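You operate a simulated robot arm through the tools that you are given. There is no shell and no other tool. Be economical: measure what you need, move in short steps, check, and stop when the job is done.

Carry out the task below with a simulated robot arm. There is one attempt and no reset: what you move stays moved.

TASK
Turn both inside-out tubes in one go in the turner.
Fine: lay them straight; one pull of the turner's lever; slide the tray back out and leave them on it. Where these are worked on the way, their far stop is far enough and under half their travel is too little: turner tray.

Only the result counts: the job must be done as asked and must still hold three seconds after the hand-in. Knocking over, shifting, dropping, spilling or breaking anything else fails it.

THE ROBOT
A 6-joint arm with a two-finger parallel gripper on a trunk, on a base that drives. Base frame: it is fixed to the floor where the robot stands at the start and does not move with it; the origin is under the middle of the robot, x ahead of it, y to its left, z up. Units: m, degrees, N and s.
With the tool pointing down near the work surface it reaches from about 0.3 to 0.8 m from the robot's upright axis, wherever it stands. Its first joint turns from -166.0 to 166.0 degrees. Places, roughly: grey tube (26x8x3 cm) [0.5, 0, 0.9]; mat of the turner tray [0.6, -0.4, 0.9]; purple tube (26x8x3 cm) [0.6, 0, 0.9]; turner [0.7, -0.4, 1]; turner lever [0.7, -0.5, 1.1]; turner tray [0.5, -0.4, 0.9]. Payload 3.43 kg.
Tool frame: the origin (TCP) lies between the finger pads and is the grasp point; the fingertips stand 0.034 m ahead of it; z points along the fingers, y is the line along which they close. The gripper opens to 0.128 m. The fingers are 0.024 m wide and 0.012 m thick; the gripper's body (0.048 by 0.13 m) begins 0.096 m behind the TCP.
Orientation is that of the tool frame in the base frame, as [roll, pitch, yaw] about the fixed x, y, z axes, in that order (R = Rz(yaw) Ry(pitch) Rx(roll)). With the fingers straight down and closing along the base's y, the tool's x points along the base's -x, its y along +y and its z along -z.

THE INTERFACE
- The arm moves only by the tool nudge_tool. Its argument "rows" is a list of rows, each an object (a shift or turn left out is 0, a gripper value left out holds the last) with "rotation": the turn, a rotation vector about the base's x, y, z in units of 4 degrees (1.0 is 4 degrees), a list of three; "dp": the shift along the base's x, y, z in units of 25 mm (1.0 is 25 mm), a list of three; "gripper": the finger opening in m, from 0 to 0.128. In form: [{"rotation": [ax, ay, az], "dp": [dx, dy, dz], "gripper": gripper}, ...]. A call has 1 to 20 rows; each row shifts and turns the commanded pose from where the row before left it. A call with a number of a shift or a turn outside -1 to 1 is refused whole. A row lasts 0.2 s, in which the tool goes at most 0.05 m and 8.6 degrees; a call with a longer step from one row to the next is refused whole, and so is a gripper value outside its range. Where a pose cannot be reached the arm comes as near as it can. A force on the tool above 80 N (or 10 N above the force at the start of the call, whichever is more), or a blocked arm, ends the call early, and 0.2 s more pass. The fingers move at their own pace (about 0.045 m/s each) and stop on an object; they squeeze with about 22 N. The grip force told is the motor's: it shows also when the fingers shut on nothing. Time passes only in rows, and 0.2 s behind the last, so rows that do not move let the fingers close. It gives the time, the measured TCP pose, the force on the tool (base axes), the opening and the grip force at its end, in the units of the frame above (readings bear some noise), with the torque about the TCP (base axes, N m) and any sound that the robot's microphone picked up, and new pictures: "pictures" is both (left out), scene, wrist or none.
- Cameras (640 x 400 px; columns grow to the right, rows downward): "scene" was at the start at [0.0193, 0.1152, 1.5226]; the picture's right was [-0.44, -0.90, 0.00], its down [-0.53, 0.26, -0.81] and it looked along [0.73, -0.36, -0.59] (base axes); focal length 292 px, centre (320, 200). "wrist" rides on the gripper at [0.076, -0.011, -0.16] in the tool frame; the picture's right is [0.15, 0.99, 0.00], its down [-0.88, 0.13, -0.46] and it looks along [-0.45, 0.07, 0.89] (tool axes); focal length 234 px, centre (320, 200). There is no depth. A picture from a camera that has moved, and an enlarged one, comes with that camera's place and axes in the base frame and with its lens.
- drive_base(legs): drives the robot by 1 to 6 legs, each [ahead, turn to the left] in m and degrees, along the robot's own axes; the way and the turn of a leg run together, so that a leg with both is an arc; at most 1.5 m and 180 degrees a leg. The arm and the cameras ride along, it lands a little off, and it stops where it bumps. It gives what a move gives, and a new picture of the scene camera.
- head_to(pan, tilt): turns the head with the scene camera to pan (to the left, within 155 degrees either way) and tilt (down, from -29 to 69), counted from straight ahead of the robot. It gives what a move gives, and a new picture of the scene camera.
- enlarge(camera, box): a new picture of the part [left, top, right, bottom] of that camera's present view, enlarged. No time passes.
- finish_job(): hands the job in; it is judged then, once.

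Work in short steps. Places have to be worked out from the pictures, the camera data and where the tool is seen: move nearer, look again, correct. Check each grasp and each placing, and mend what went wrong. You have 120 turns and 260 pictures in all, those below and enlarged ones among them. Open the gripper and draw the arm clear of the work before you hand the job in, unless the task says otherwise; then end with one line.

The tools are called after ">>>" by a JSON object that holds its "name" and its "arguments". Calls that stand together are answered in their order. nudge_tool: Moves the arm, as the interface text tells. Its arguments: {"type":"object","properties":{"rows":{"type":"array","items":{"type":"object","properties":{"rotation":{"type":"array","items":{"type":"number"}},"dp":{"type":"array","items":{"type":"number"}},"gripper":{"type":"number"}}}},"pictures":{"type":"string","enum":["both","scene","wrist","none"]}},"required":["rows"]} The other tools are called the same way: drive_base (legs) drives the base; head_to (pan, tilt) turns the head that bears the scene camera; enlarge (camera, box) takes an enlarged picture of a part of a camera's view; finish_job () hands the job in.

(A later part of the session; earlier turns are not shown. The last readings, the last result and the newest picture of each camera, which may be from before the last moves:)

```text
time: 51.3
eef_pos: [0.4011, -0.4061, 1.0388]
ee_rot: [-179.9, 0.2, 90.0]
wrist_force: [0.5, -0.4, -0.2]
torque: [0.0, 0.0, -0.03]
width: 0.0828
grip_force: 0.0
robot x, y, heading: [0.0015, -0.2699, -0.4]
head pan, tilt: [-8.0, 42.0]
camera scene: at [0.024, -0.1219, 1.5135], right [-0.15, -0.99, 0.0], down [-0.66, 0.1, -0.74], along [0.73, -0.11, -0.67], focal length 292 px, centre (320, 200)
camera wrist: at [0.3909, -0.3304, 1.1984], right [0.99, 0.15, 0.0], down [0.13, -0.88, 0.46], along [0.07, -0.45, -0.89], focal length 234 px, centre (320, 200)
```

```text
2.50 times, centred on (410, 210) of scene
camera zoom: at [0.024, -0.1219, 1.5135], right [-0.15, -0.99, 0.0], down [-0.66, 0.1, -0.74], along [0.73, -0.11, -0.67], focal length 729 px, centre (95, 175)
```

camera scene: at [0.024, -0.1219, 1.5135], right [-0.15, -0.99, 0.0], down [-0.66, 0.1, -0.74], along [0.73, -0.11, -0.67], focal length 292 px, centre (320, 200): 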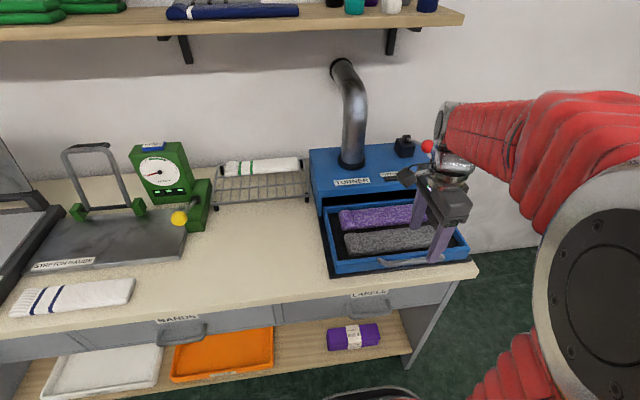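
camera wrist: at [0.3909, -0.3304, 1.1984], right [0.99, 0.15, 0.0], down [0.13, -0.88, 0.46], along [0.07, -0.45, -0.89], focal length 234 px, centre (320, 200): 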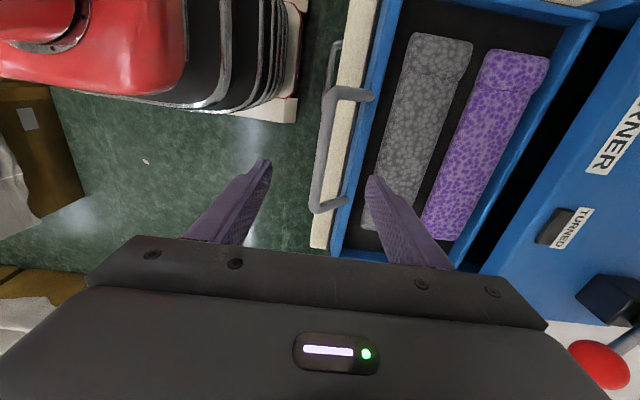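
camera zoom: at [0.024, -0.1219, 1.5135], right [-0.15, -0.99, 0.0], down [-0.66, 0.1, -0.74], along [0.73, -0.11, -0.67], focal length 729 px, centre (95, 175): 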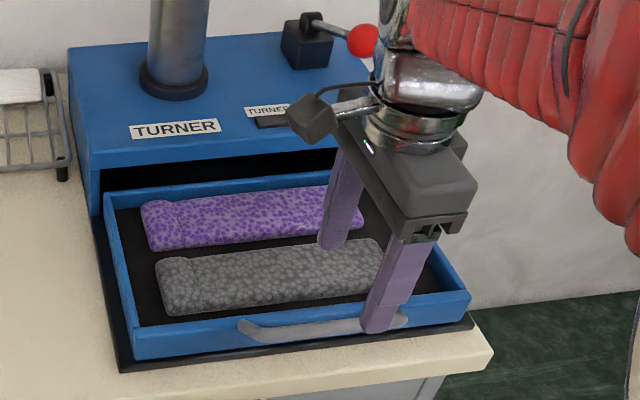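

Bar confirmed ≈(0.404,-0.405,0.943), running along y. I narrow the opening to 0.05, lower onto it and grip.

>>> {"name": "nudge_tool", "arguments": {"rows": [{"dp": [0.1, 0, 0], "gripper": 0.05}, {}, {"dp": [0, 0, -1]}, {"dp": [0, 0, -1]}, {"dp": [0, 0, -1]}, {"dp": [0, 0, -0.6]}], "pictures": "both"}}

>>> {"name": "enlarge", "arguments": {"camera": "scene", "box": [340, 150, 500, 290]}}

```text
time: 52.7
eef_pos: [0.4041, -0.4055, 0.9489]
ee_rot: [-180.0, 0.2, 90.1]
wrist_force: [0.2, 0.3, -0.5]
torque: [-0.03, 0.0, 0.01]
width: 0.05
grip_force: 0.0
robot x, y, heading: [-0.0021, -0.2671, -0.4]
head pan, tilt: [-8.0, 42.0]
camera scene: at [0.024, -0.1219, 1.5135], right [-0.15, -0.99, 0.0], down [-0.66, 0.1, -0.74], along [0.73, -0.11, -0.67], focal length 292 px, centre (320, 200)
camera wrist: at [0.3936, -0.3307, 1.1077], right [0.99, 0.15, 0.0], down [0.13, -0.88, 0.46], along [0.07, -0.45, -0.89], focal length 234 px, centre (320, 200)
```

scene: 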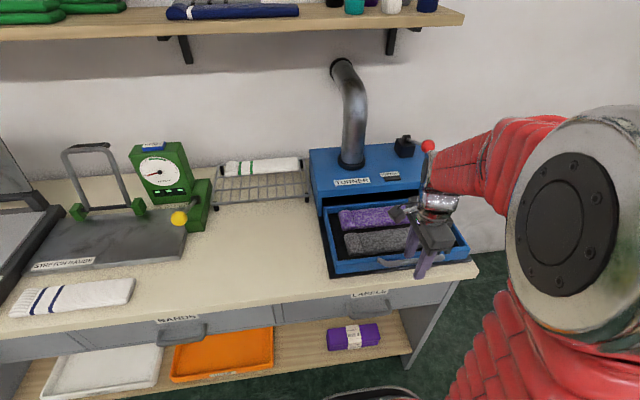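
wrist: 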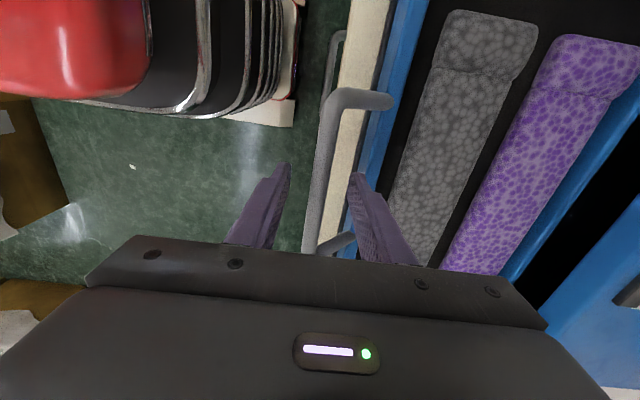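

```text
2.86 times, centred on (420, 220) of scene
camera zoom: at [0.024, -0.1219, 1.5135], right [-0.15, -0.99, 0.0], down [-0.66, 0.1, -0.74], along [0.73, -0.11, -0.67], focal length 834 px, centre (34, 143)
```

zoom: 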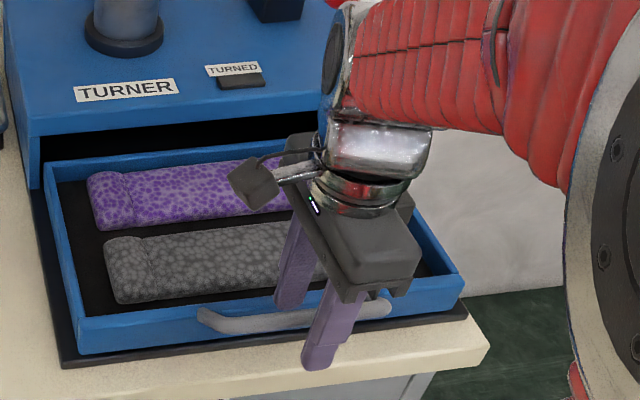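

The bar is between the fingers. I close on it.

>>> {"name": "nudge_tool", "arguments": {"rows": [{"dp": [0, 0, -0.2], "gripper": 0.0}, {}, {}, {}], "pictures": "wrist"}}

```text
time: 53.7
eef_pos: [0.4045, -0.4065, 0.9443]
ee_rot: [-179.9, 0.3, 90.0]
wrist_force: [1.1, 0.0, 0.2]
torque: [-0.09, -0.02, -0.08]
width: 0.0138
grip_force: 45.5
robot x, y, heading: [0.0009, -0.2694, -0.4]
head pan, tilt: [-8.0, 42.0]
camera wrist: at [0.3937, -0.3306, 1.103], right [0.99, 0.15, 0.0], down [0.13, -0.88, 0.46], along [0.07, -0.45, -0.89], focal length 234 px, centre (320, 200)
```

wrist: 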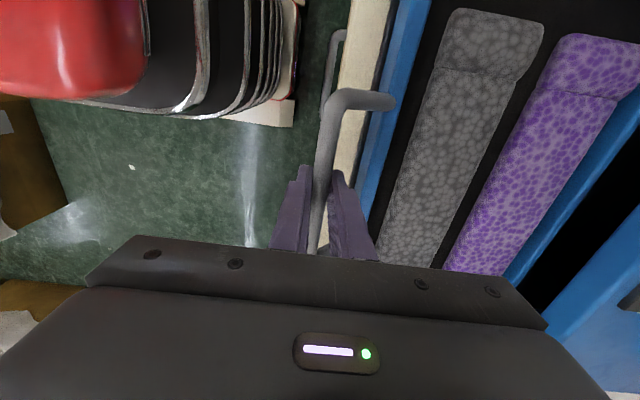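

Bar gripped at 14 mm. I push the tray in slowly.

>>> {"name": "nudge_tool", "arguments": {"rows": [{"dp": [0.3, 0, 0]}, {"dp": [0.4, 0, 0]}, {"dp": [0.4, 0, 0]}, {"dp": [0.4, 0, 0]}, {"dp": [0.4, 0, 0]}, {"dp": [0.4, 0, 0]}, {"dp": [0.4, 0, 0]}, {"dp": [0.4, 0, 0]}], "pictures": "both"}}

```text
time: 55.5
eef_pos: [0.4821, -0.4053, 0.943]
ee_rot: [-179.8, 0.2, 90.0]
wrist_force: [-0.8, -6.7, -18.9]
torque: [-0.19, 0.02, -0.07]
width: 0.0138
grip_force: 45.5
robot x, y, heading: [0.0017, -0.2673, -0.3]
head pan, tilt: [-8.0, 42.0]
camera scene: at [0.0246, -0.1221, 1.5135], right [-0.15, -0.99, 0.0], down [-0.66, 0.1, -0.74], along [0.73, -0.11, -0.67], focal length 292 px, centre (320, 200)
camera wrist: at [0.4714, -0.3312, 1.103], right [0.99, 0.15, 0.0], down [0.13, -0.88, 0.46], along [0.06, -0.45, -0.89], focal length 234 px, centre (320, 200)
```

scene: 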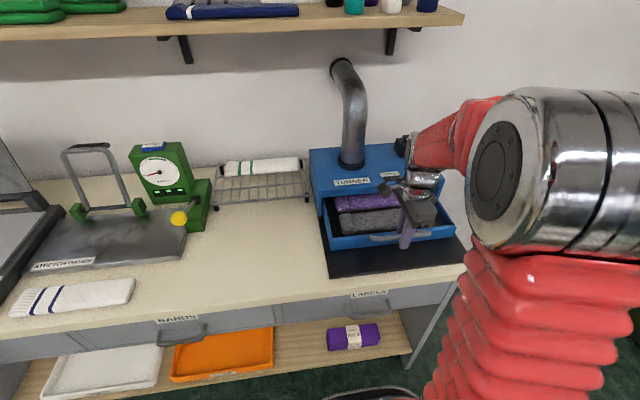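
wrist: 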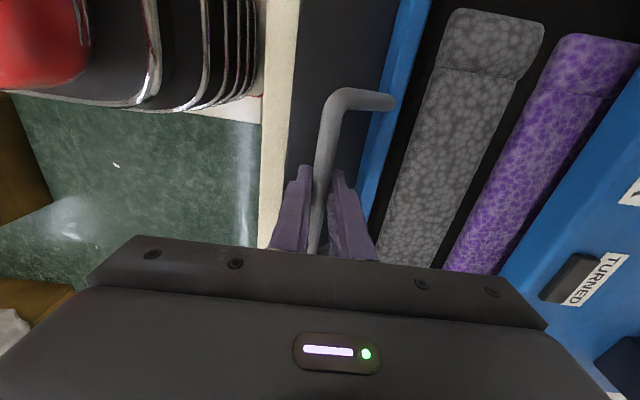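

Tray slides well, tubes riding along. I continue.

>>> {"name": "nudge_tool", "arguments": {"rows": [{"dp": [0.4, 0, 0]}, {"dp": [0.4, 0, 0]}, {"dp": [0.4, 0, 0]}, {"dp": [0.4, 0, 0]}, {"dp": [0.4, 0, 0]}, {"dp": [0.4, 0, 0]}], "pictures": "both"}}

>>> {"name": "enlarge", "arguments": {"camera": "scene", "box": [300, 130, 460, 280]}}

```text
time: 56.9
eef_pos: [0.543, -0.4066, 0.9434]
ee_rot: [179.9, 0.2, 90.1]
wrist_force: [-0.2, -19.3, -8.2]
torque: [0.73, -0.01, -0.01]
width: 0.0135
grip_force: 45.4
robot x, y, heading: [-0.0011, -0.2659, -0.6]
head pan, tilt: [-8.0, 42.0]
camera scene: at [0.0245, -0.1224, 1.5135], right [-0.15, -0.99, 0.0], down [-0.66, 0.1, -0.74], along [0.73, -0.11, -0.67], focal length 292 px, centre (320, 200)
camera wrist: at [0.5315, -0.3314, 1.1029], right [0.99, 0.15, 0.0], down [0.13, -0.88, 0.46], along [0.07, -0.45, -0.89], focal length 234 px, centre (320, 200)
```

scene: 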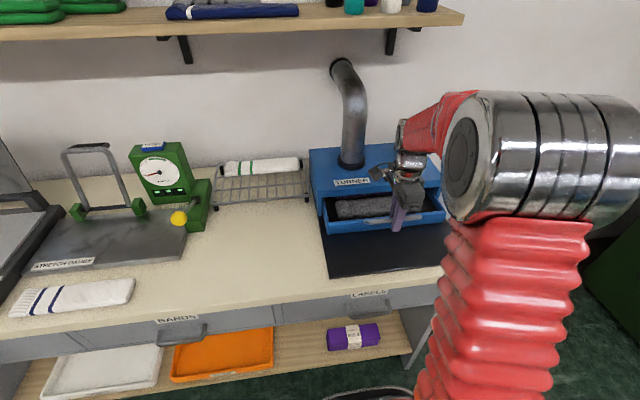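
wrist: 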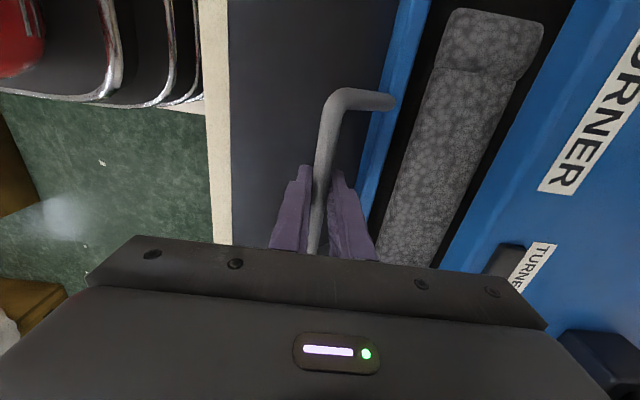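

```text
2.67 times, centred on (380, 205) of scene
camera zoom: at [0.0245, -0.1224, 1.5135], right [-0.15, -0.99, 0.0], down [-0.66, 0.1, -0.74], along [0.73, -0.11, -0.67], focal length 778 px, centre (160, 187)
```

zoom: 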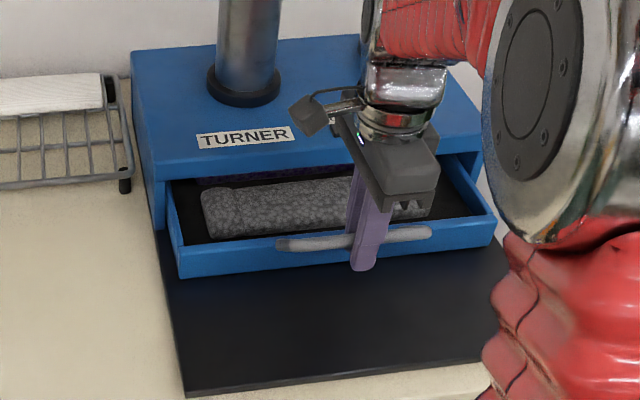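

Going well; I continue the push to its far stop, expecting it around 5–7 cm further.

>>> {"name": "nudge_tool", "arguments": {"rows": [{"dp": [0.4, 0, 0]}, {"dp": [0.4, 0, 0]}, {"dp": [0.4, 0, 0]}, {"dp": [0.4, 0, 0]}, {"dp": [0.4, 0, 0]}], "pictures": "both"}}

>>> {"name": "enlarge", "arguments": {"camera": "scene", "box": [300, 130, 460, 280]}}

```text
time: 58.1
eef_pos: [0.5927, -0.4077, 0.9442]
ee_rot: [180.0, 0.2, 90.0]
wrist_force: [0.0, -27.4, -3.7]
torque: [-0.18, -0.03, -0.01]
width: 0.0135
grip_force: 45.1
robot x, y, heading: [-0.0045, -0.2619, -0.5]
head pan, tilt: [-8.0, 42.0]
camera scene: at [0.0244, -0.1225, 1.5135], right [-0.15, -0.99, 0.0], down [-0.66, 0.1, -0.74], along [0.73, -0.11, -0.67], focal length 292 px, centre (320, 200)
camera wrist: at [0.5811, -0.3318, 1.103], right [0.99, 0.15, 0.0], down [0.13, -0.88, 0.46], along [0.07, -0.45, -0.89], focal length 234 px, centre (320, 200)
```

scene: 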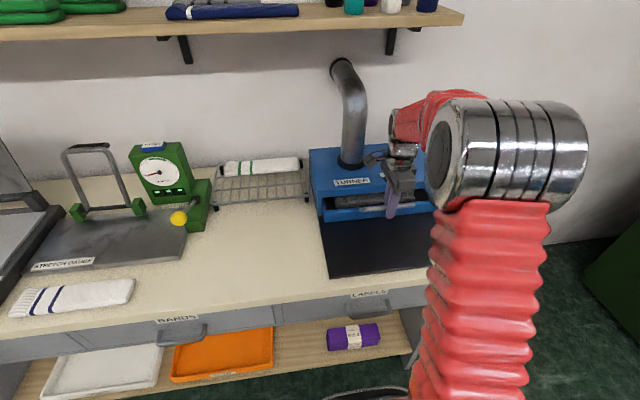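
wrist: 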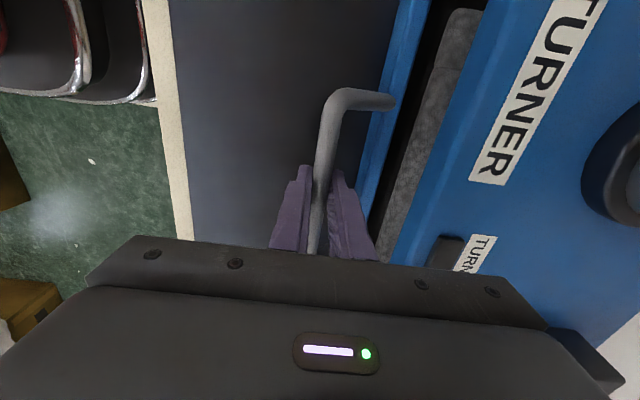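

```text
2.67 times, centred on (380, 205) of scene
camera zoom: at [0.0244, -0.1225, 1.5135], right [-0.15, -0.99, 0.0], down [-0.66, 0.1, -0.74], along [0.73, -0.11, -0.67], focal length 778 px, centre (160, 187)
```

zoom: 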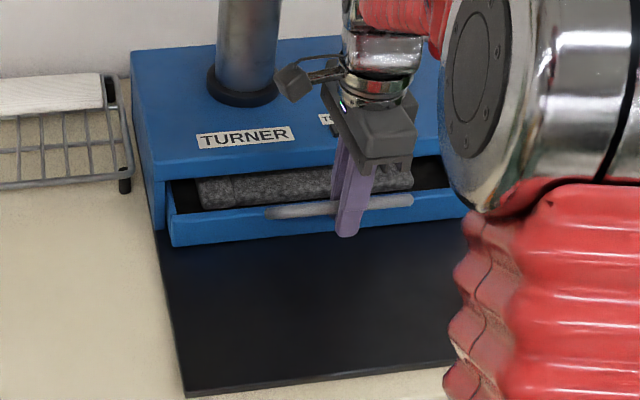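

About 3 cm remain. I keep pushing, with a 1 mm sideways relief.

>>> {"name": "nudge_tool", "arguments": {"rows": [{"dp": [0.3, -0.06, 0]}, {"dp": [0.3, 0, 0]}, {"dp": [0.3, 0, 0]}, {"dp": [0.2, 0, 0]}, {"dp": [0.2, 0, 0]}, {"dp": [0.2, 0, 0]}], "pictures": "both"}}

>>> {"name": "enlarge", "arguments": {"camera": "scene", "box": [300, 130, 460, 280]}}

```text
time: 59.3
eef_pos: [0.6113, -0.4079, 0.9433]
ee_rot: [-178.5, -0.1, 90.1]
wrist_force: [-24.9, 3.4, 16.8]
torque: [-0.16, 0.3, 0.02]
width: 0.0136
grip_force: 45.3
robot x, y, heading: [-0.0004, -0.2684, -0.4]
head pan, tilt: [-8.0, 42.0]
stopped in row 5: the force on the tool passed its limit at 87 N (the readings are from after the stop); the commanded pose is now the measured one
camera scene: at [0.0222, -0.1217, 1.5135], right [-0.15, -0.99, 0.0], down [-0.66, 0.1, -0.74], along [0.74, -0.11, -0.67], focal length 292 px, centre (320, 200)
camera wrist: at [0.6046, -0.3325, 1.1033], right [0.99, 0.15, -0.03], down [0.14, -0.88, 0.45], along [0.04, -0.45, -0.89], focal length 234 px, centre (320, 200)
```

scene: 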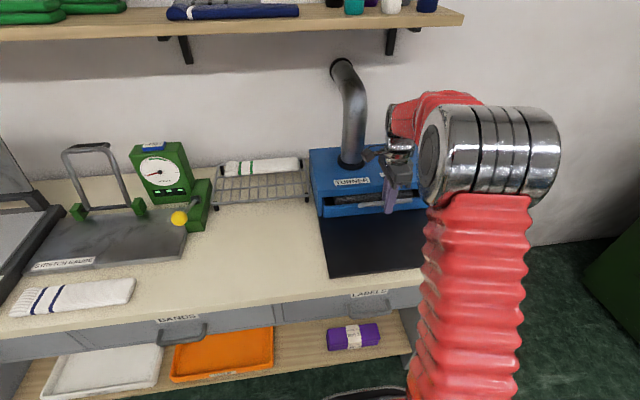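
wrist: 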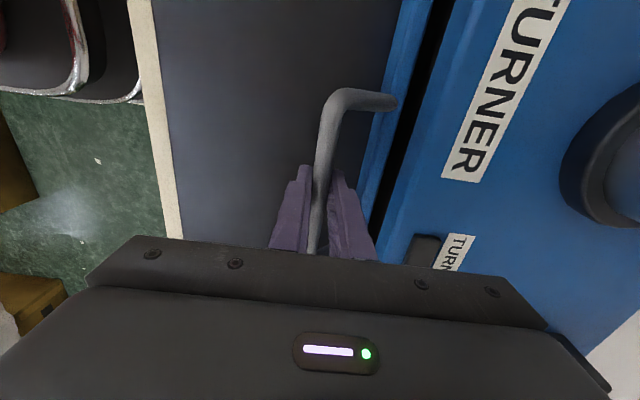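

```text
2.67 times, centred on (380, 205) of scene
camera zoom: at [0.0222, -0.1217, 1.5135], right [-0.15, -0.99, 0.0], down [-0.66, 0.1, -0.74], along [0.74, -0.11, -0.67], focal length 778 px, centre (160, 187)
```

zoom: 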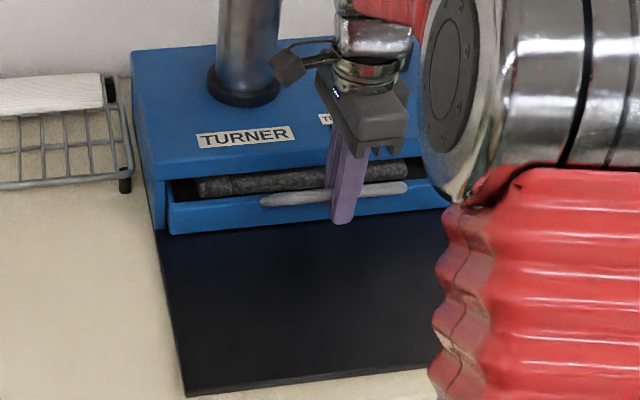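

It stopped hard after 0.207 m of travel, probably the far stop. I release, rise and back off to see the tray and lever unobstructed.

>>> {"name": "nudge_tool", "arguments": {"rows": [{"gripper": 0.045}, {"gripper": 0.045}, {"gripper": 0.045}, {"dp": [0, 0, 0.5]}, {"rotation": [0, -0.37, 0], "dp": [0, 0, 1]}, {"dp": [0, 0, 1]}, {"dp": [-0.6, 0, 1]}, {"dp": [-1, 0.5, 0.5]}, {"dp": [-1, 1, 0]}, {"dp": [-1, 1, 0]}, {"dp": [-1, 1, 0]}, {"dp": [-1, 1, 0]}, {"dp": [-1, 1, 0]}, {"dp": [0, 1, 0]}, {"dp": [0, 1, 0]}], "pictures": "both"}}

>>> {"name": "enlarge", "arguments": {"camera": "scene", "box": [300, 110, 470, 240]}}

```text
time: 62.5
eef_pos: [0.4489, -0.2195, 1.0425]
ee_rot: [179.8, 0.0, 90.0]
wrist_force: [0.3, 0.4, 0.1]
torque: [0.0, 0.01, -0.01]
width: 0.045
grip_force: 0.1
robot x, y, heading: [-0.0014, -0.2667, -0.3]
head pan, tilt: [-8.0, 42.0]
camera scene: at [0.0237, -0.1218, 1.5135], right [-0.15, -0.99, 0.0], down [-0.66, 0.1, -0.74], along [0.73, -0.11, -0.67], focal length 292 px, centre (320, 200)
camera wrist: at [0.4378, -0.1446, 1.2017], right [0.99, 0.15, 0.0], down [0.13, -0.88, 0.46], along [0.07, -0.45, -0.89], focal length 234 px, centre (320, 200)
```

scene: 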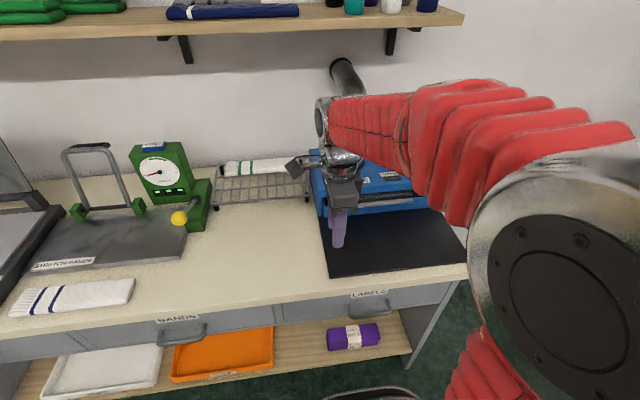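
wrist: 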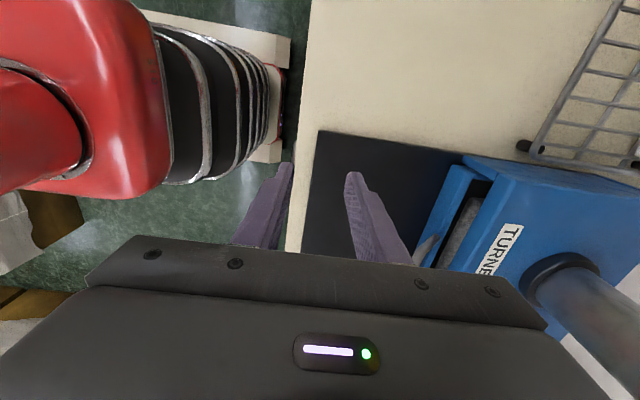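

```text
3.08 times, centred on (385, 175) of scene
camera zoom: at [0.0237, -0.1218, 1.5135], right [-0.15, -0.99, 0.0], down [-0.66, 0.1, -0.74], along [0.73, -0.11, -0.67], focal length 898 px, centre (120, 277)
```

zoom: 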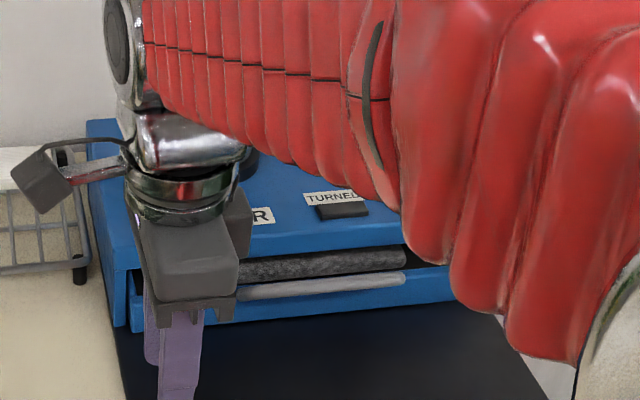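

>>> {"name": "enlarge", "arguments": {"camera": "wrist", "box": [390, 140, 550, 290]}}

```text
2.67 times, centred on (470, 215) of wrist
camera zoom: at [0.4378, -0.1446, 1.2017], right [0.99, 0.15, 0.0], down [0.13, -0.88, 0.46], along [0.07, -0.45, -0.89], focal length 624 px, centre (-80, 160)
```

zoom: 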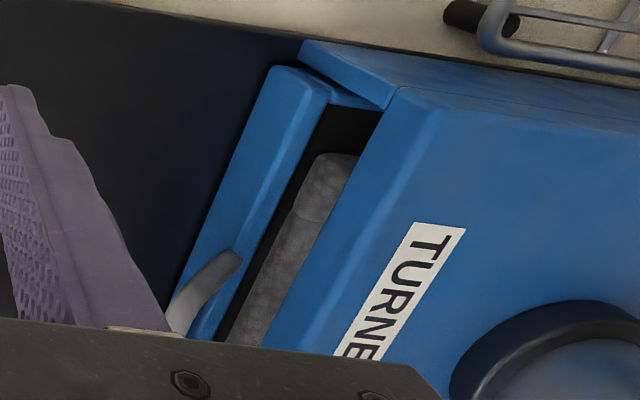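

The tray front still stands ~3–4 cm proud of the turner, so something else (perhaps my wrist against the lever) may have blocked it. I move the arm aside to inspect the lever.

>>> {"name": "nudge_tool", "arguments": {"rows": [{"dp": [-0.3, 1, 0.3]}, {"dp": [-0.3, 1, 0.3]}, {"dp": [-0.3, 1, 0.3]}, {"dp": [-0.3, 1, 0.3]}, {"dp": [-0.3, 1, 0.3]}, {"dp": [-0.3, 1, 0.3]}, {"dp": [-0.3, 1, 0.3]}, {"dp": [-0.3, 1, 0.3]}, {"dp": [-0.3, 1, 0.3]}, {"dp": [-0.3, 1, 0.3]}], "pictures": "none"}}

>>> {"name": "head_to", "arguments": {"pan": -25, "tilt": 35}}

```text
time: 64.7
eef_pos: [0.375, 0.0312, 1.1168]
ee_rot: [179.7, 0.0, 90.0]
wrist_force: [-0.8, 0.7, -0.3]
torque: [-0.07, 0.03, -0.02]
width: 0.0452
grip_force: 0.0
robot x, y, heading: [-0.0052, -0.2693, -0.4]
head pan, tilt: [-8.0, 42.0]
```

```text
time: 65.5
eef_pos: [0.3748, 0.0304, 1.1173]
ee_rot: [179.8, 0.0, 90.0]
wrist_force: [1.2, -0.4, 0.7]
torque: [0.03, -0.02, 0.02]
width: 0.045
grip_force: 0.1
robot x, y, heading: [-0.0011, -0.263, -0.3]
head pan, tilt: [-25.0, 35.0]
camera scene: at [0.0205, -0.1473, 1.524], right [-0.43, -0.9, 0.0], down [-0.52, 0.25, -0.82], along [0.74, -0.35, -0.57], focal length 292 px, centre (320, 200)
```

scene: 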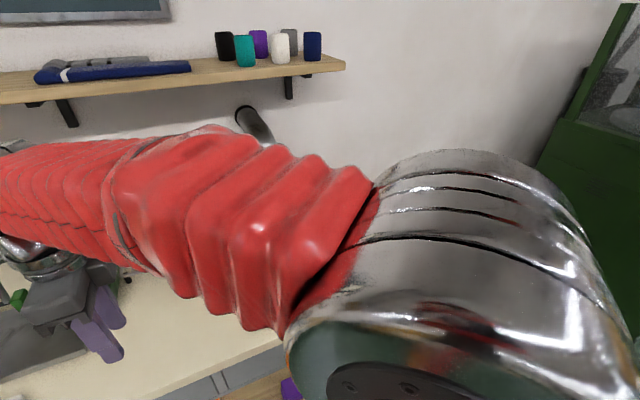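

The elbow hides it; I raise the arm to a pose like the start one.

>>> {"name": "nudge_tool", "arguments": {"rows": [{"dp": [0, -0.6, 0.9]}, {"dp": [0, -0.6, 0.9]}, {"dp": [0, -1, 0.9]}, {"dp": [0, -1, 0.9]}, {"dp": [0, -1, 0.9]}, {"dp": [0, -1, 0.9]}, {"dp": [0, -1, 0.9]}, {"dp": [0, -1, 0.9]}, {"dp": [0, -1, 0.3]}, {"dp": [0, -1, 0]}, {"dp": [0, -1, 0]}, {"dp": [0, -1, 0]}, {"dp": [0, -1, 0]}], "pictures": "both"}}

>>> {"name": "enlarge", "arguments": {"camera": "scene", "box": [190, 130, 430, 290]}}

```text
time: 68.3
eef_pos: [0.3745, -0.2766, 1.3034]
ee_rot: [179.8, 0.0, 89.9]
wrist_force: [0.7, -0.5, 0.1]
torque: [0.0, 0.02, 0.0]
width: 0.0453
grip_force: 0.0
robot x, y, heading: [-0.0016, -0.2674, -0.3]
head pan, tilt: [-25.0, 35.0]
camera scene: at [0.0204, -0.1475, 1.524], right [-0.43, -0.9, 0.0], down [-0.52, 0.25, -0.82], along [0.74, -0.35, -0.57], focal length 292 px, centre (320, 200)
camera wrist: at [0.3629, -0.2002, 1.4639], right [0.99, 0.15, 0.0], down [0.13, -0.88, 0.46], along [0.07, -0.45, -0.89], focal length 234 px, centre (320, 200)
```

scene: 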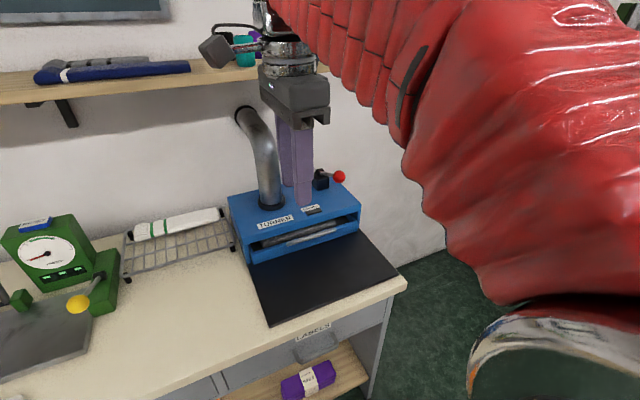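
wrist: 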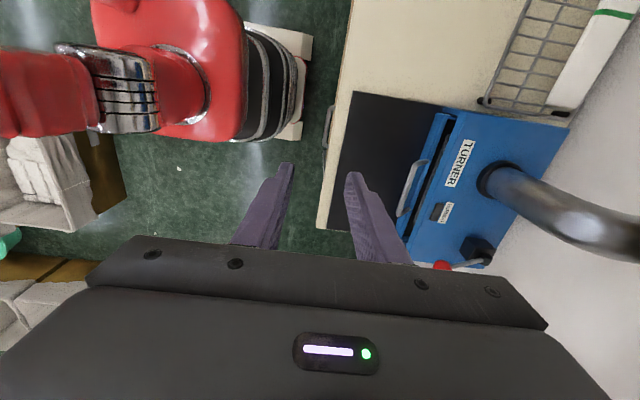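

```text
2.50 times, centred on (310, 210) of scene
camera zoom: at [0.0204, -0.1475, 1.524], right [-0.43, -0.9, 0.0], down [-0.52, 0.25, -0.82], along [0.74, -0.35, -0.57], focal length 729 px, centre (345, 175)
```

zoom: 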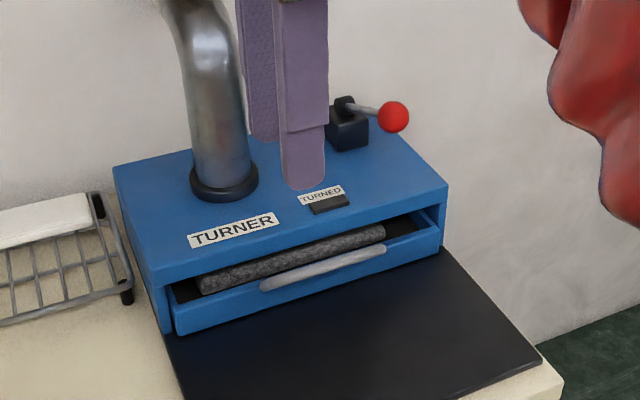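

The lever is undisturbed (ball still ≈(0.66,-0.51,1.09)). To tell whether the tray is at its stop, I'll push the bar again with closed fingers from the front, held higher; first position in front of it.

>>> {"name": "nudge_tool", "arguments": {"rows": [{"dp": [0.6, -0.6, -1], "gripper": 0}, {"dp": [0.6, -0.6, -1]}, {"dp": [0.6, -0.6, -1]}, {"dp": [0.6, -0.6, -1]}, {"dp": [0.6, -0.6, -1]}, {"dp": [0.6, -0.6, -1]}, {"dp": [0.6, -0.6, -1]}, {"dp": [0.6, -0.6, -1]}, {"dp": [0.6, -0.3, -1]}, {"dp": [0.6, 0, -1]}, {"dp": [0.6, 0, -1]}, {"dp": [0, 0, -1]}, {"dp": [0, 0, -1]}, {"dp": [0, 0, -0.7]}], "pictures": "both"}}

```text
time: 71.3
eef_pos: [0.5399, -0.4032, 0.9628]
ee_rot: [179.8, 0.0, 89.9]
wrist_force: [0.6, -0.2, -0.8]
torque: [-0.01, -0.02, 0.0]
width: 0.0
grip_force: 21.6
robot x, y, heading: [0.0011, -0.264, -0.5]
head pan, tilt: [-25.0, 35.0]
camera scene: at [0.0206, -0.1475, 1.524], right [-0.43, -0.9, 0.0], down [-0.52, 0.25, -0.82], along [0.74, -0.35, -0.57], focal length 292 px, centre (320, 200)
camera wrist: at [0.5282, -0.3279, 1.1219], right [0.99, 0.15, 0.0], down [0.13, -0.88, 0.46], along [0.07, -0.45, -0.89], focal length 234 px, centre (320, 200)
```

scene: 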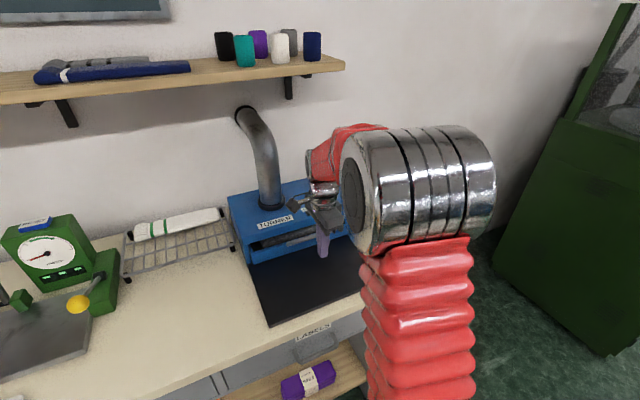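
wrist: 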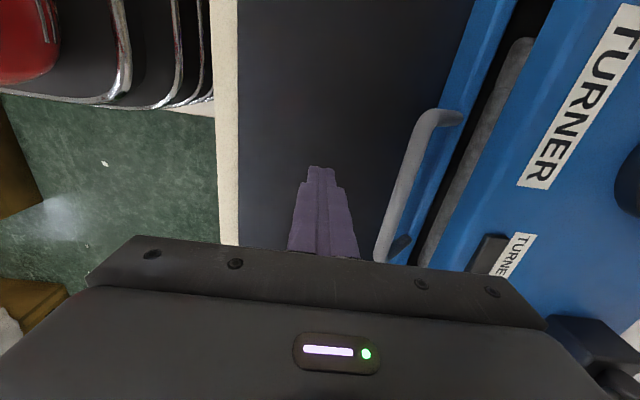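

Bar is at x≈0.611. I push forward in small steps; contact expected near TCP x≈0.592.

>>> {"name": "nudge_tool", "arguments": {"rows": [{"dp": [0.8, 0, -0.3]}, {"dp": [0.8, 0, 0]}, {"dp": [0.2, 0, 0]}, {"dp": [0.2, 0, 0]}, {"dp": [0.2, 0, 0]}, {"dp": [0.2, 0, 0]}, {"dp": [0.2, 0, 0]}, {"dp": [0.2, 0, 0]}, {"dp": [0.2, 0, 0]}], "pictures": "both"}}

```text
time: 73.0
eef_pos: [0.5936, -0.4025, 0.9541]
ee_rot: [-178.6, -0.3, 89.9]
wrist_force: [-28.2, 3.6, 16.1]
torque: [0.08, 0.26, 0.02]
width: 0.0
grip_force: 22.1
robot x, y, heading: [-0.002, -0.2655, -0.4]
head pan, tilt: [-25.0, 35.0]
stopped in row 8: the force on the tool passed its limit at 87 N (the readings are from after the stop); the commanded pose is now the measured one
camera scene: at [0.0185, -0.1473, 1.524], right [-0.43, -0.9, 0.0], down [-0.52, 0.25, -0.82], along [0.74, -0.35, -0.57], focal length 292 px, centre (320, 200)
camera wrist: at [0.5875, -0.3283, 1.1145], right [0.99, 0.15, -0.02], down [0.14, -0.88, 0.45], along [0.04, -0.45, -0.89], focal length 234 px, centre (320, 200)
```

scene: 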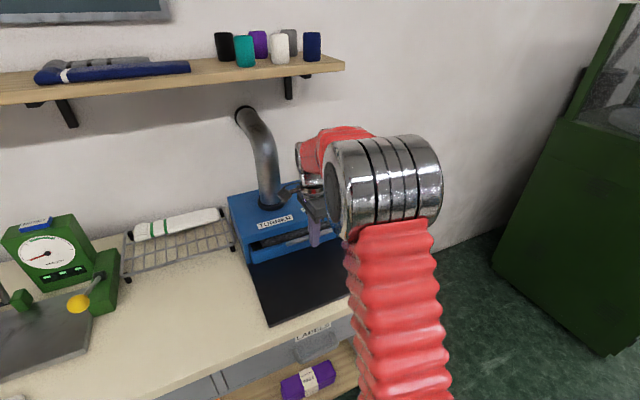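
wrist: 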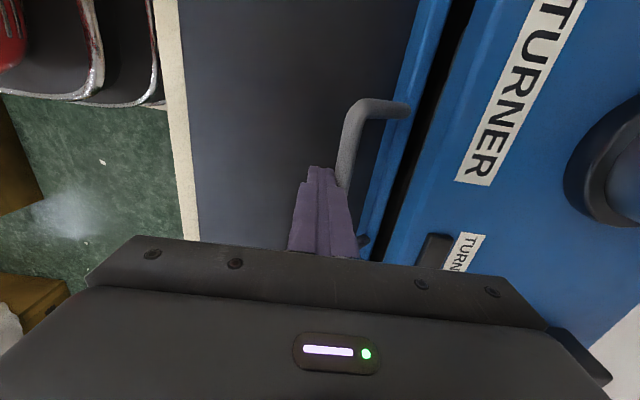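

Same stop again (bar at 0.612), so this is the tray's far stop. Now the lever: I back off, rise and view it from above with the wrist camera.

>>> {"name": "nudge_tool", "arguments": {"rows": [{"dp": [-0.5, 0, 0]}, {"rotation": [0, -0.35, 0], "dp": [-0.5, 0, 1]}, {"dp": [0, 0, 1]}, {"dp": [0, 0, 1]}, {"dp": [0, 0, 1]}, {"dp": [0, 0, 1]}, {"dp": [0, 0, 1]}, {"dp": [0, 0, 1]}, {"dp": [0, 0, 1]}, {"dp": [0, 0, 1]}, {"dp": [0, -1, 1]}, {"dp": [0.5, -0.9, 0]}, {"dp": [0.5, 0, 0]}], "pictures": "both"}}

>>> {"name": "enlarge", "arguments": {"camera": "wrist", "box": [300, 100, 460, 260]}}

```text
time: 75.8
eef_pos: [0.5984, -0.4499, 1.2023]
ee_rot: [179.8, -0.2, 89.9]
wrist_force: [0.0, -0.4, 0.7]
torque: [-0.01, 0.01, -0.01]
width: 0.0001
grip_force: 21.9
robot x, y, heading: [-0.0027, -0.2669, -0.4]
head pan, tilt: [-25.0, 35.0]
camera scene: at [0.0203, -0.1474, 1.524], right [-0.43, -0.9, 0.0], down [-0.52, 0.25, -0.82], along [0.74, -0.35, -0.57], focal length 292 px, centre (320, 200)
camera wrist: at [0.5863, -0.3755, 1.3629], right [0.99, 0.15, 0.0], down [0.13, -0.88, 0.45], along [0.07, -0.45, -0.89], focal length 234 px, centre (320, 200)
```

scene: 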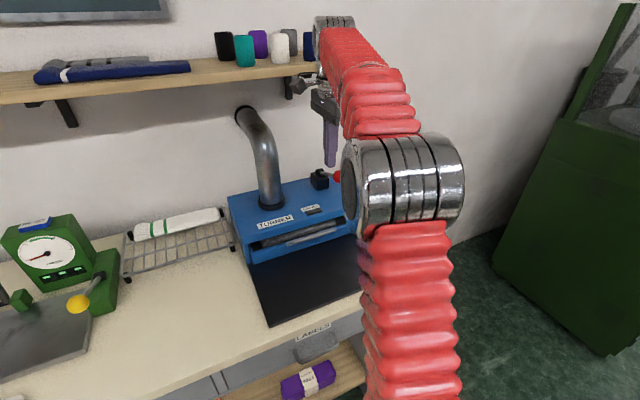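
wrist: 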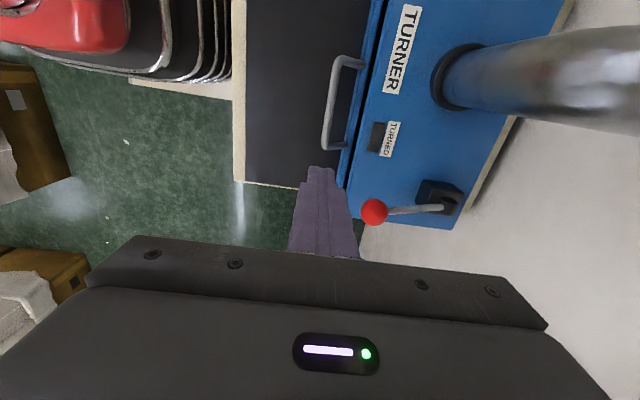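

```text
2.50 times, centred on (380, 180) of wrist
camera zoom: at [0.5863, -0.3755, 1.3629], right [0.99, 0.15, 0.0], down [0.13, -0.88, 0.45], along [0.07, -0.45, -0.89], focal length 585 px, centre (170, 250)
```

zoom: 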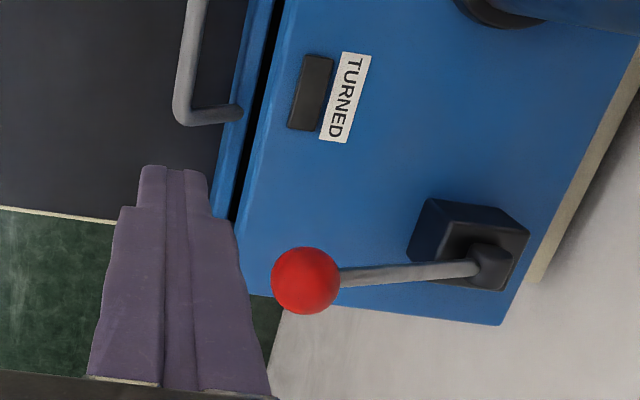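

The lever's ball is ≈(0.687,-0.529,1.073), its rod rising toward me from a hub at about (0.81,-0.52,1.03), so the pull is downward. I turn the tool +90° so the fingers straddle the ball in y, and move above it.

>>> {"name": "nudge_tool", "arguments": {"rows": [{"rotation": [0, 0, 1], "gripper": 0.07}, {"rotation": [0, 0, 1]}, {"rotation": [0, 0, 1]}, {"rotation": [0, 0, 1]}, {"rotation": [0, 0, 1]}, {"rotation": [0, 0, 1]}, {"rotation": [0, 0, 1]}, {"rotation": [0, 0, 1]}, {"rotation": [0, 0, 1]}, {"rotation": [0, 0, 1]}, {"rotation": [0, 0, 1]}, {"rotation": [0, 0, 1], "dp": [0, -0.4, 0]}, {"rotation": [0, 0, 1], "dp": [0.2, -0.4, 0]}, {"rotation": [0, 0, 1], "dp": [0.4, -0.4, 0]}, {"rotation": [0, 0, 1], "dp": [0.4, -0.4, 0]}, {"rotation": [0, 0, 1], "dp": [0.4, -0.4, 0]}, {"rotation": [0, 0, 1], "dp": [0.4, -0.4, 0]}, {"rotation": [0, 0, 1], "dp": [0.4, -0.4, 0]}, {"rotation": [0, 0, 1], "dp": [0.4, -0.4, 0]}, {"rotation": [0, 0, 1], "dp": [0.4, 0, 0]}], "pictures": "none"}}

>>> {"name": "nudge_tool", "arguments": {"rows": [{"rotation": [0, 0, 1], "dp": [0, 0, 0]}, {"rotation": [0, 0, 1], "dp": [0, 0, 0]}, {"rotation": [0, 0, 0.5], "dp": [0, 0, 0]}], "pictures": "both"}}

```text
time: 80.0
eef_pos: [0.6495, -0.5215, 1.1903]
ee_rot: [179.8, -0.2, 170.1]
wrist_force: [-0.1, 0.3, 0.2]
torque: [0.01, 0.01, 0.03]
width: 0.0701
grip_force: 0.0
out of reach, approached as far as the arm can: row 18, 19, 20
robot x, y, heading: [0.0019, -0.2673, -0.7]
head pan, tilt: [-25.0, 35.0]
```

```text
time: 80.8
eef_pos: [0.6512, -0.521, 1.1917]
ee_rot: [179.8, -0.2, 180.0]
wrist_force: [0.9, 0.1, 0.0]
torque: [0.01, 0.04, -0.03]
width: 0.0701
grip_force: 0.0
robot x, y, heading: [-0.0035, -0.2663, -0.4]
head pan, tilt: [-25.0, 35.0]
camera scene: at [0.0205, -0.1475, 1.524], right [-0.43, -0.9, 0.0], down [-0.52, 0.25, -0.82], along [0.74, -0.35, -0.57], focal length 292 px, centre (320, 200)
camera wrist: at [0.5752, -0.5339, 1.3507], right [-0.15, 0.99, 0.0], down [0.88, 0.13, 0.45], along [0.45, 0.07, -0.89], focal length 234 px, centre (320, 200)
```

scene: 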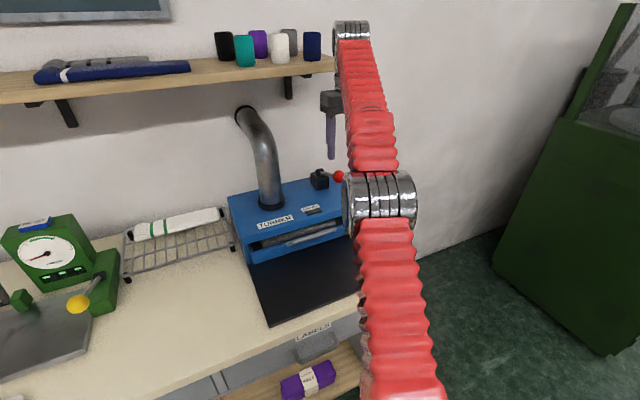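
wrist: 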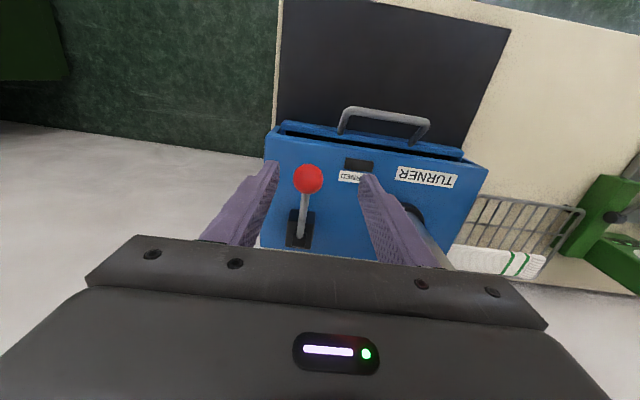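

The reach is too short from here. I retract the arm in -x and shift the robot another 0.16 m to the right.

>>> {"name": "nudge_tool", "arguments": {"rows": [{"dp": [-1, 0, 0.2]}, {"dp": [-1, 0, 0.2]}, {"dp": [-1, 0, 0.2]}, {"dp": [-1, 0, 0.2]}, {"dp": [-1, 0.5, 0.2]}, {"dp": [-1, 0.5, 0.2]}, {"dp": [-1, 0.5, 0.2]}, {"dp": [-1, 0.5, 0.2]}, {"dp": [-1, 0.5, 0.2]}, {"dp": [-1, 0.5, 0.2]}], "pictures": "none"}}

>>> {"name": "drive_base", "arguments": {"legs": [[0, -90], [0.16, 0], [0, 90]]}}

```text
time: 83.0
eef_pos: [0.3998, -0.4469, 1.2413]
ee_rot: [179.7, -0.2, 179.9]
wrist_force: [0.2, 0.2, -0.1]
torque: [0.02, 0.0, -0.01]
width: 0.07
grip_force: 0.0
robot x, y, heading: [-0.004, -0.268, -0.5]
head pan, tilt: [-25.0, 35.0]
```

```text
time: 95.9
eef_pos: [0.3987, -0.6063, 1.2425]
ee_rot: [179.8, -0.3, -179.7]
wrist_force: [-0.2, -0.3, 0.2]
torque: [0.01, -0.01, 0.0]
width: 0.0701
grip_force: 0.0
robot x, y, heading: [-0.0015, -0.4358, -0.5]
head pan, tilt: [-25.0, 35.0]
camera scene: at [0.0175, -0.3167, 1.524], right [-0.43, -0.9, 0.0], down [-0.52, 0.24, -0.82], along [0.74, -0.35, -0.57], focal length 292 px, centre (320, 200)
```

scene: 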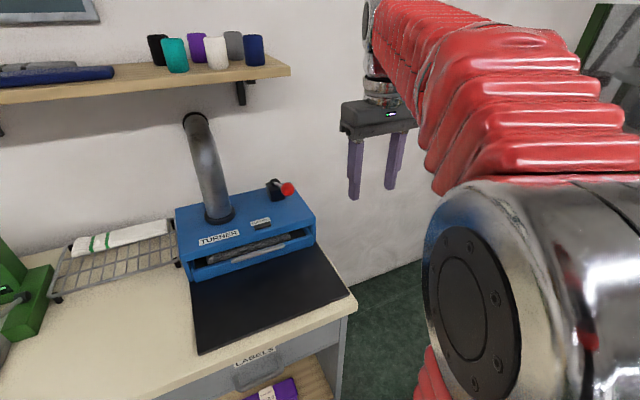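

Ball reconfirmed at (0.688,-0.530,1.073). I approach to above it, at z≈1.17, fingers straddling in y.

>>> {"name": "nudge_tool", "arguments": {"rows": [{"dp": [0.5, 0.3, 0]}, {"dp": [1, 0.3, 0]}, {"dp": [1, 0.3, 0]}, {"dp": [1, 0.3, 0]}, {"dp": [1, 0.3, 0]}, {"dp": [1, 0.3, 0]}, {"dp": [1, 0.3, 0]}, {"dp": [1, 0.3, 0]}, {"dp": [1, 0.3, 0]}, {"dp": [1, 0.3, 0]}, {"dp": [1, 0.1, -0.4]}, {"dp": [1, 0, -1]}, {"dp": [0, 0, -1]}, {"dp": [0, 0, -0.5]}], "pictures": "both"}}

```text
time: 98.9
eef_pos: [0.6837, -0.528, 1.1676]
ee_rot: [179.8, -0.1, -179.7]
wrist_force: [0.6, 0.4, -0.2]
torque: [0.06, -0.02, -0.03]
width: 0.0702
grip_force: 0.0
out of reach, approached as far as the arm can: row 12
robot x, y, heading: [0.001, -0.4354, -0.2]
head pan, tilt: [-25.0, 35.0]
camera scene: at [0.0179, -0.3167, 1.524], right [-0.43, -0.9, 0.0], down [-0.52, 0.24, -0.82], along [0.74, -0.35, -0.57], focal length 292 px, centre (320, 200)
camera wrist: at [0.6092, -0.5412, 1.3276], right [-0.15, 0.99, 0.0], down [0.88, 0.13, 0.45], along [0.45, 0.07, -0.89], focal length 234 px, centre (320, 200)
```

scene: 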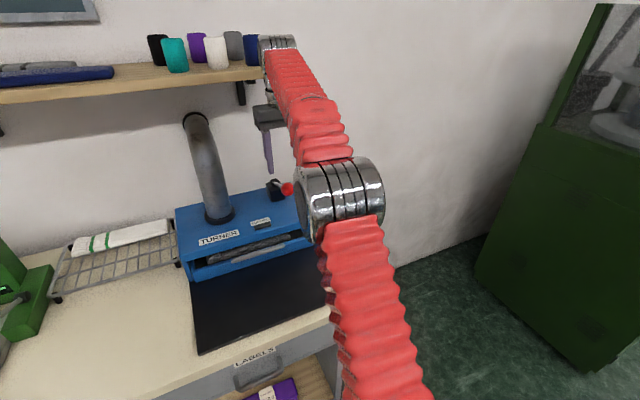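
wrist: 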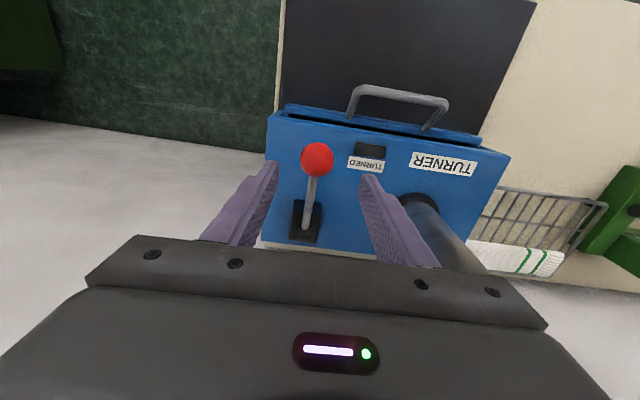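

Ball seen at (0.689,-0.532). I lower so the pads straddle the ball (TCP z≈1.083) and close.

>>> {"name": "nudge_tool", "arguments": {"rows": [{"dp": [0.2, -0.15, -1]}, {"dp": [0, 0, -1]}, {"dp": [0, 0, -1]}, {"dp": [0, 0, -0.35]}], "pictures": "both"}}

>>> {"name": "enlarge", "arguments": {"camera": "scene", "box": [220, 130, 330, 250]}}

```text
time: 99.9
eef_pos: [0.6887, -0.5328, 1.0839]
ee_rot: [179.8, -0.2, -179.7]
wrist_force: [0.3, -0.9, -0.3]
torque: [0.01, 0.02, 0.03]
width: 0.0703
grip_force: 0.1
robot x, y, heading: [-0.0034, -0.4367, -0.2]
head pan, tilt: [-25.0, 35.0]
camera scene: at [0.0179, -0.3167, 1.524], right [-0.43, -0.9, 0.0], down [-0.52, 0.24, -0.82], along [0.74, -0.35, -0.57], focal length 292 px, centre (320, 200)
camera wrist: at [0.6147, -0.5453, 1.2437], right [-0.15, 0.99, 0.0], down [0.88, 0.13, 0.45], along [0.45, 0.07, -0.89], focal length 234 px, centre (320, 200)
```

scene: 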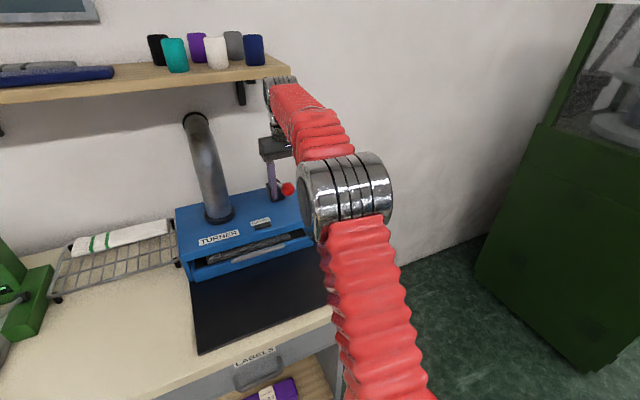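
wrist: 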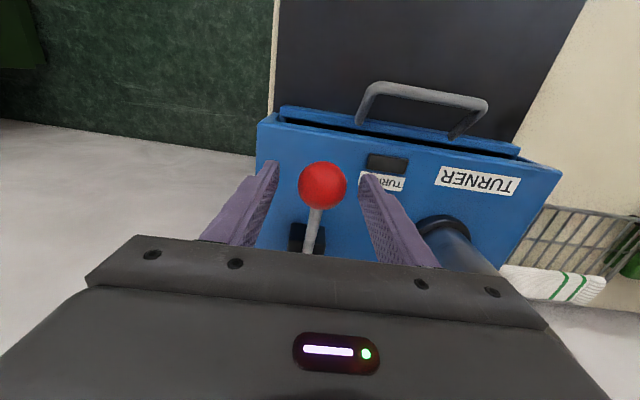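

```text
3.33 times, centred on (275, 190) of scene
camera zoom: at [0.0179, -0.3167, 1.524], right [-0.43, -0.9, 0.0], down [-0.52, 0.24, -0.82], along [0.74, -0.35, -0.57], focal length 972 px, centre (470, 233)
```

zoom: 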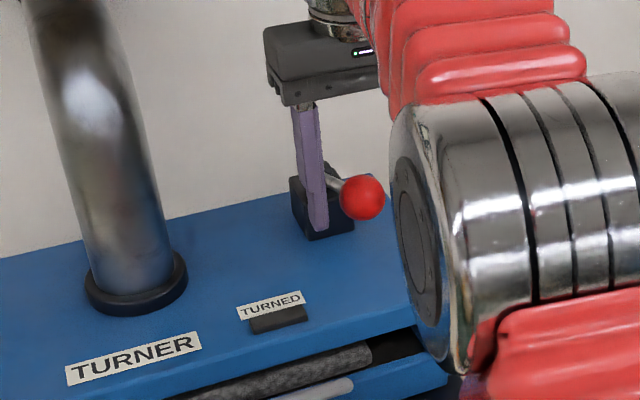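

The ball is between the fingers; I close gently on it.

>>> {"name": "nudge_tool", "arguments": {"rows": [{"gripper": 0.02}, {"gripper": 0.02}, {"gripper": 0.02}, {"gripper": 0.02}], "pictures": "wrist"}}

```text
time: 100.9
eef_pos: [0.6899, -0.5303, 1.0838]
ee_rot: [179.8, -0.2, -179.6]
wrist_force: [-0.7, 15.6, -1.0]
torque: [0.27, 0.06, -0.01]
width: 0.0387
grip_force: 44.7
robot x, y, heading: [0.0, -0.4344, -0.1]
head pan, tilt: [-25.0, 35.0]
camera wrist: at [0.6148, -0.544, 1.2439], right [-0.15, 0.99, 0.01], down [0.88, 0.13, 0.45], along [0.45, 0.07, -0.89], focal length 234 px, centre (320, 200)
```

wrist: 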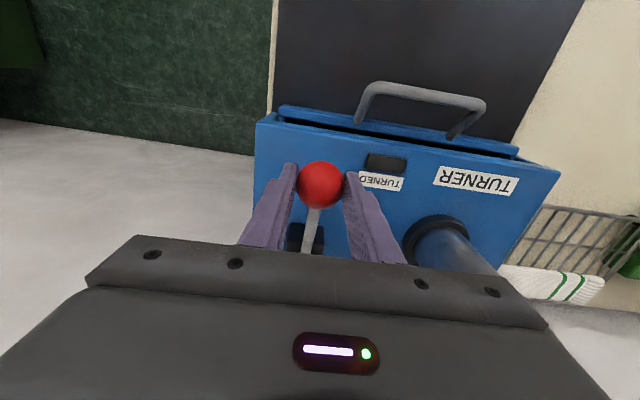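

Ball gripped (0.039 m). I try the pull: down in small steps along the arc.

>>> {"name": "nudge_tool", "arguments": {"rows": [{"dp": [-0.04, 0, -0.2]}, {"dp": [-0.04, 0, -0.2]}, {"dp": [-0.04, 0, -0.2]}, {"dp": [-0.03, 0, -0.2]}, {}], "pictures": "scene"}}

```text
time: 102.1
eef_pos: [0.6838, -0.5298, 1.0651]
ee_rot: [179.9, -0.2, -179.6]
wrist_force: [-15.8, 27.4, 12.4]
torque: [0.37, -0.82, 0.05]
width: 0.039
grip_force: 45.4
robot x, y, heading: [-0.0039, -0.4355, -0.1]
head pan, tilt: [-25.0, 35.0]
camera scene: at [0.0165, -0.3159, 1.5239], right [-0.43, -0.9, 0.0], down [-0.52, 0.24, -0.82], along [0.74, -0.35, -0.57], focal length 292 px, centre (320, 200)
```

scene: 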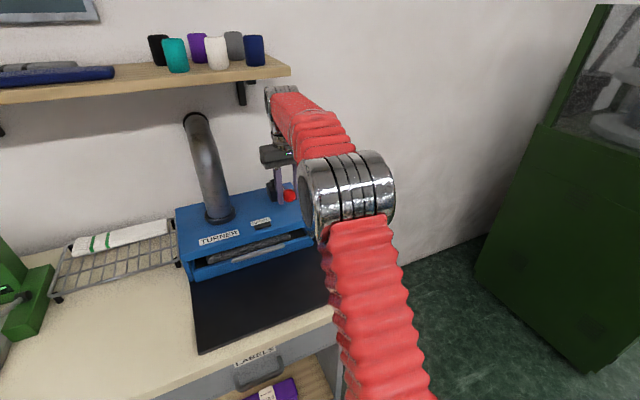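

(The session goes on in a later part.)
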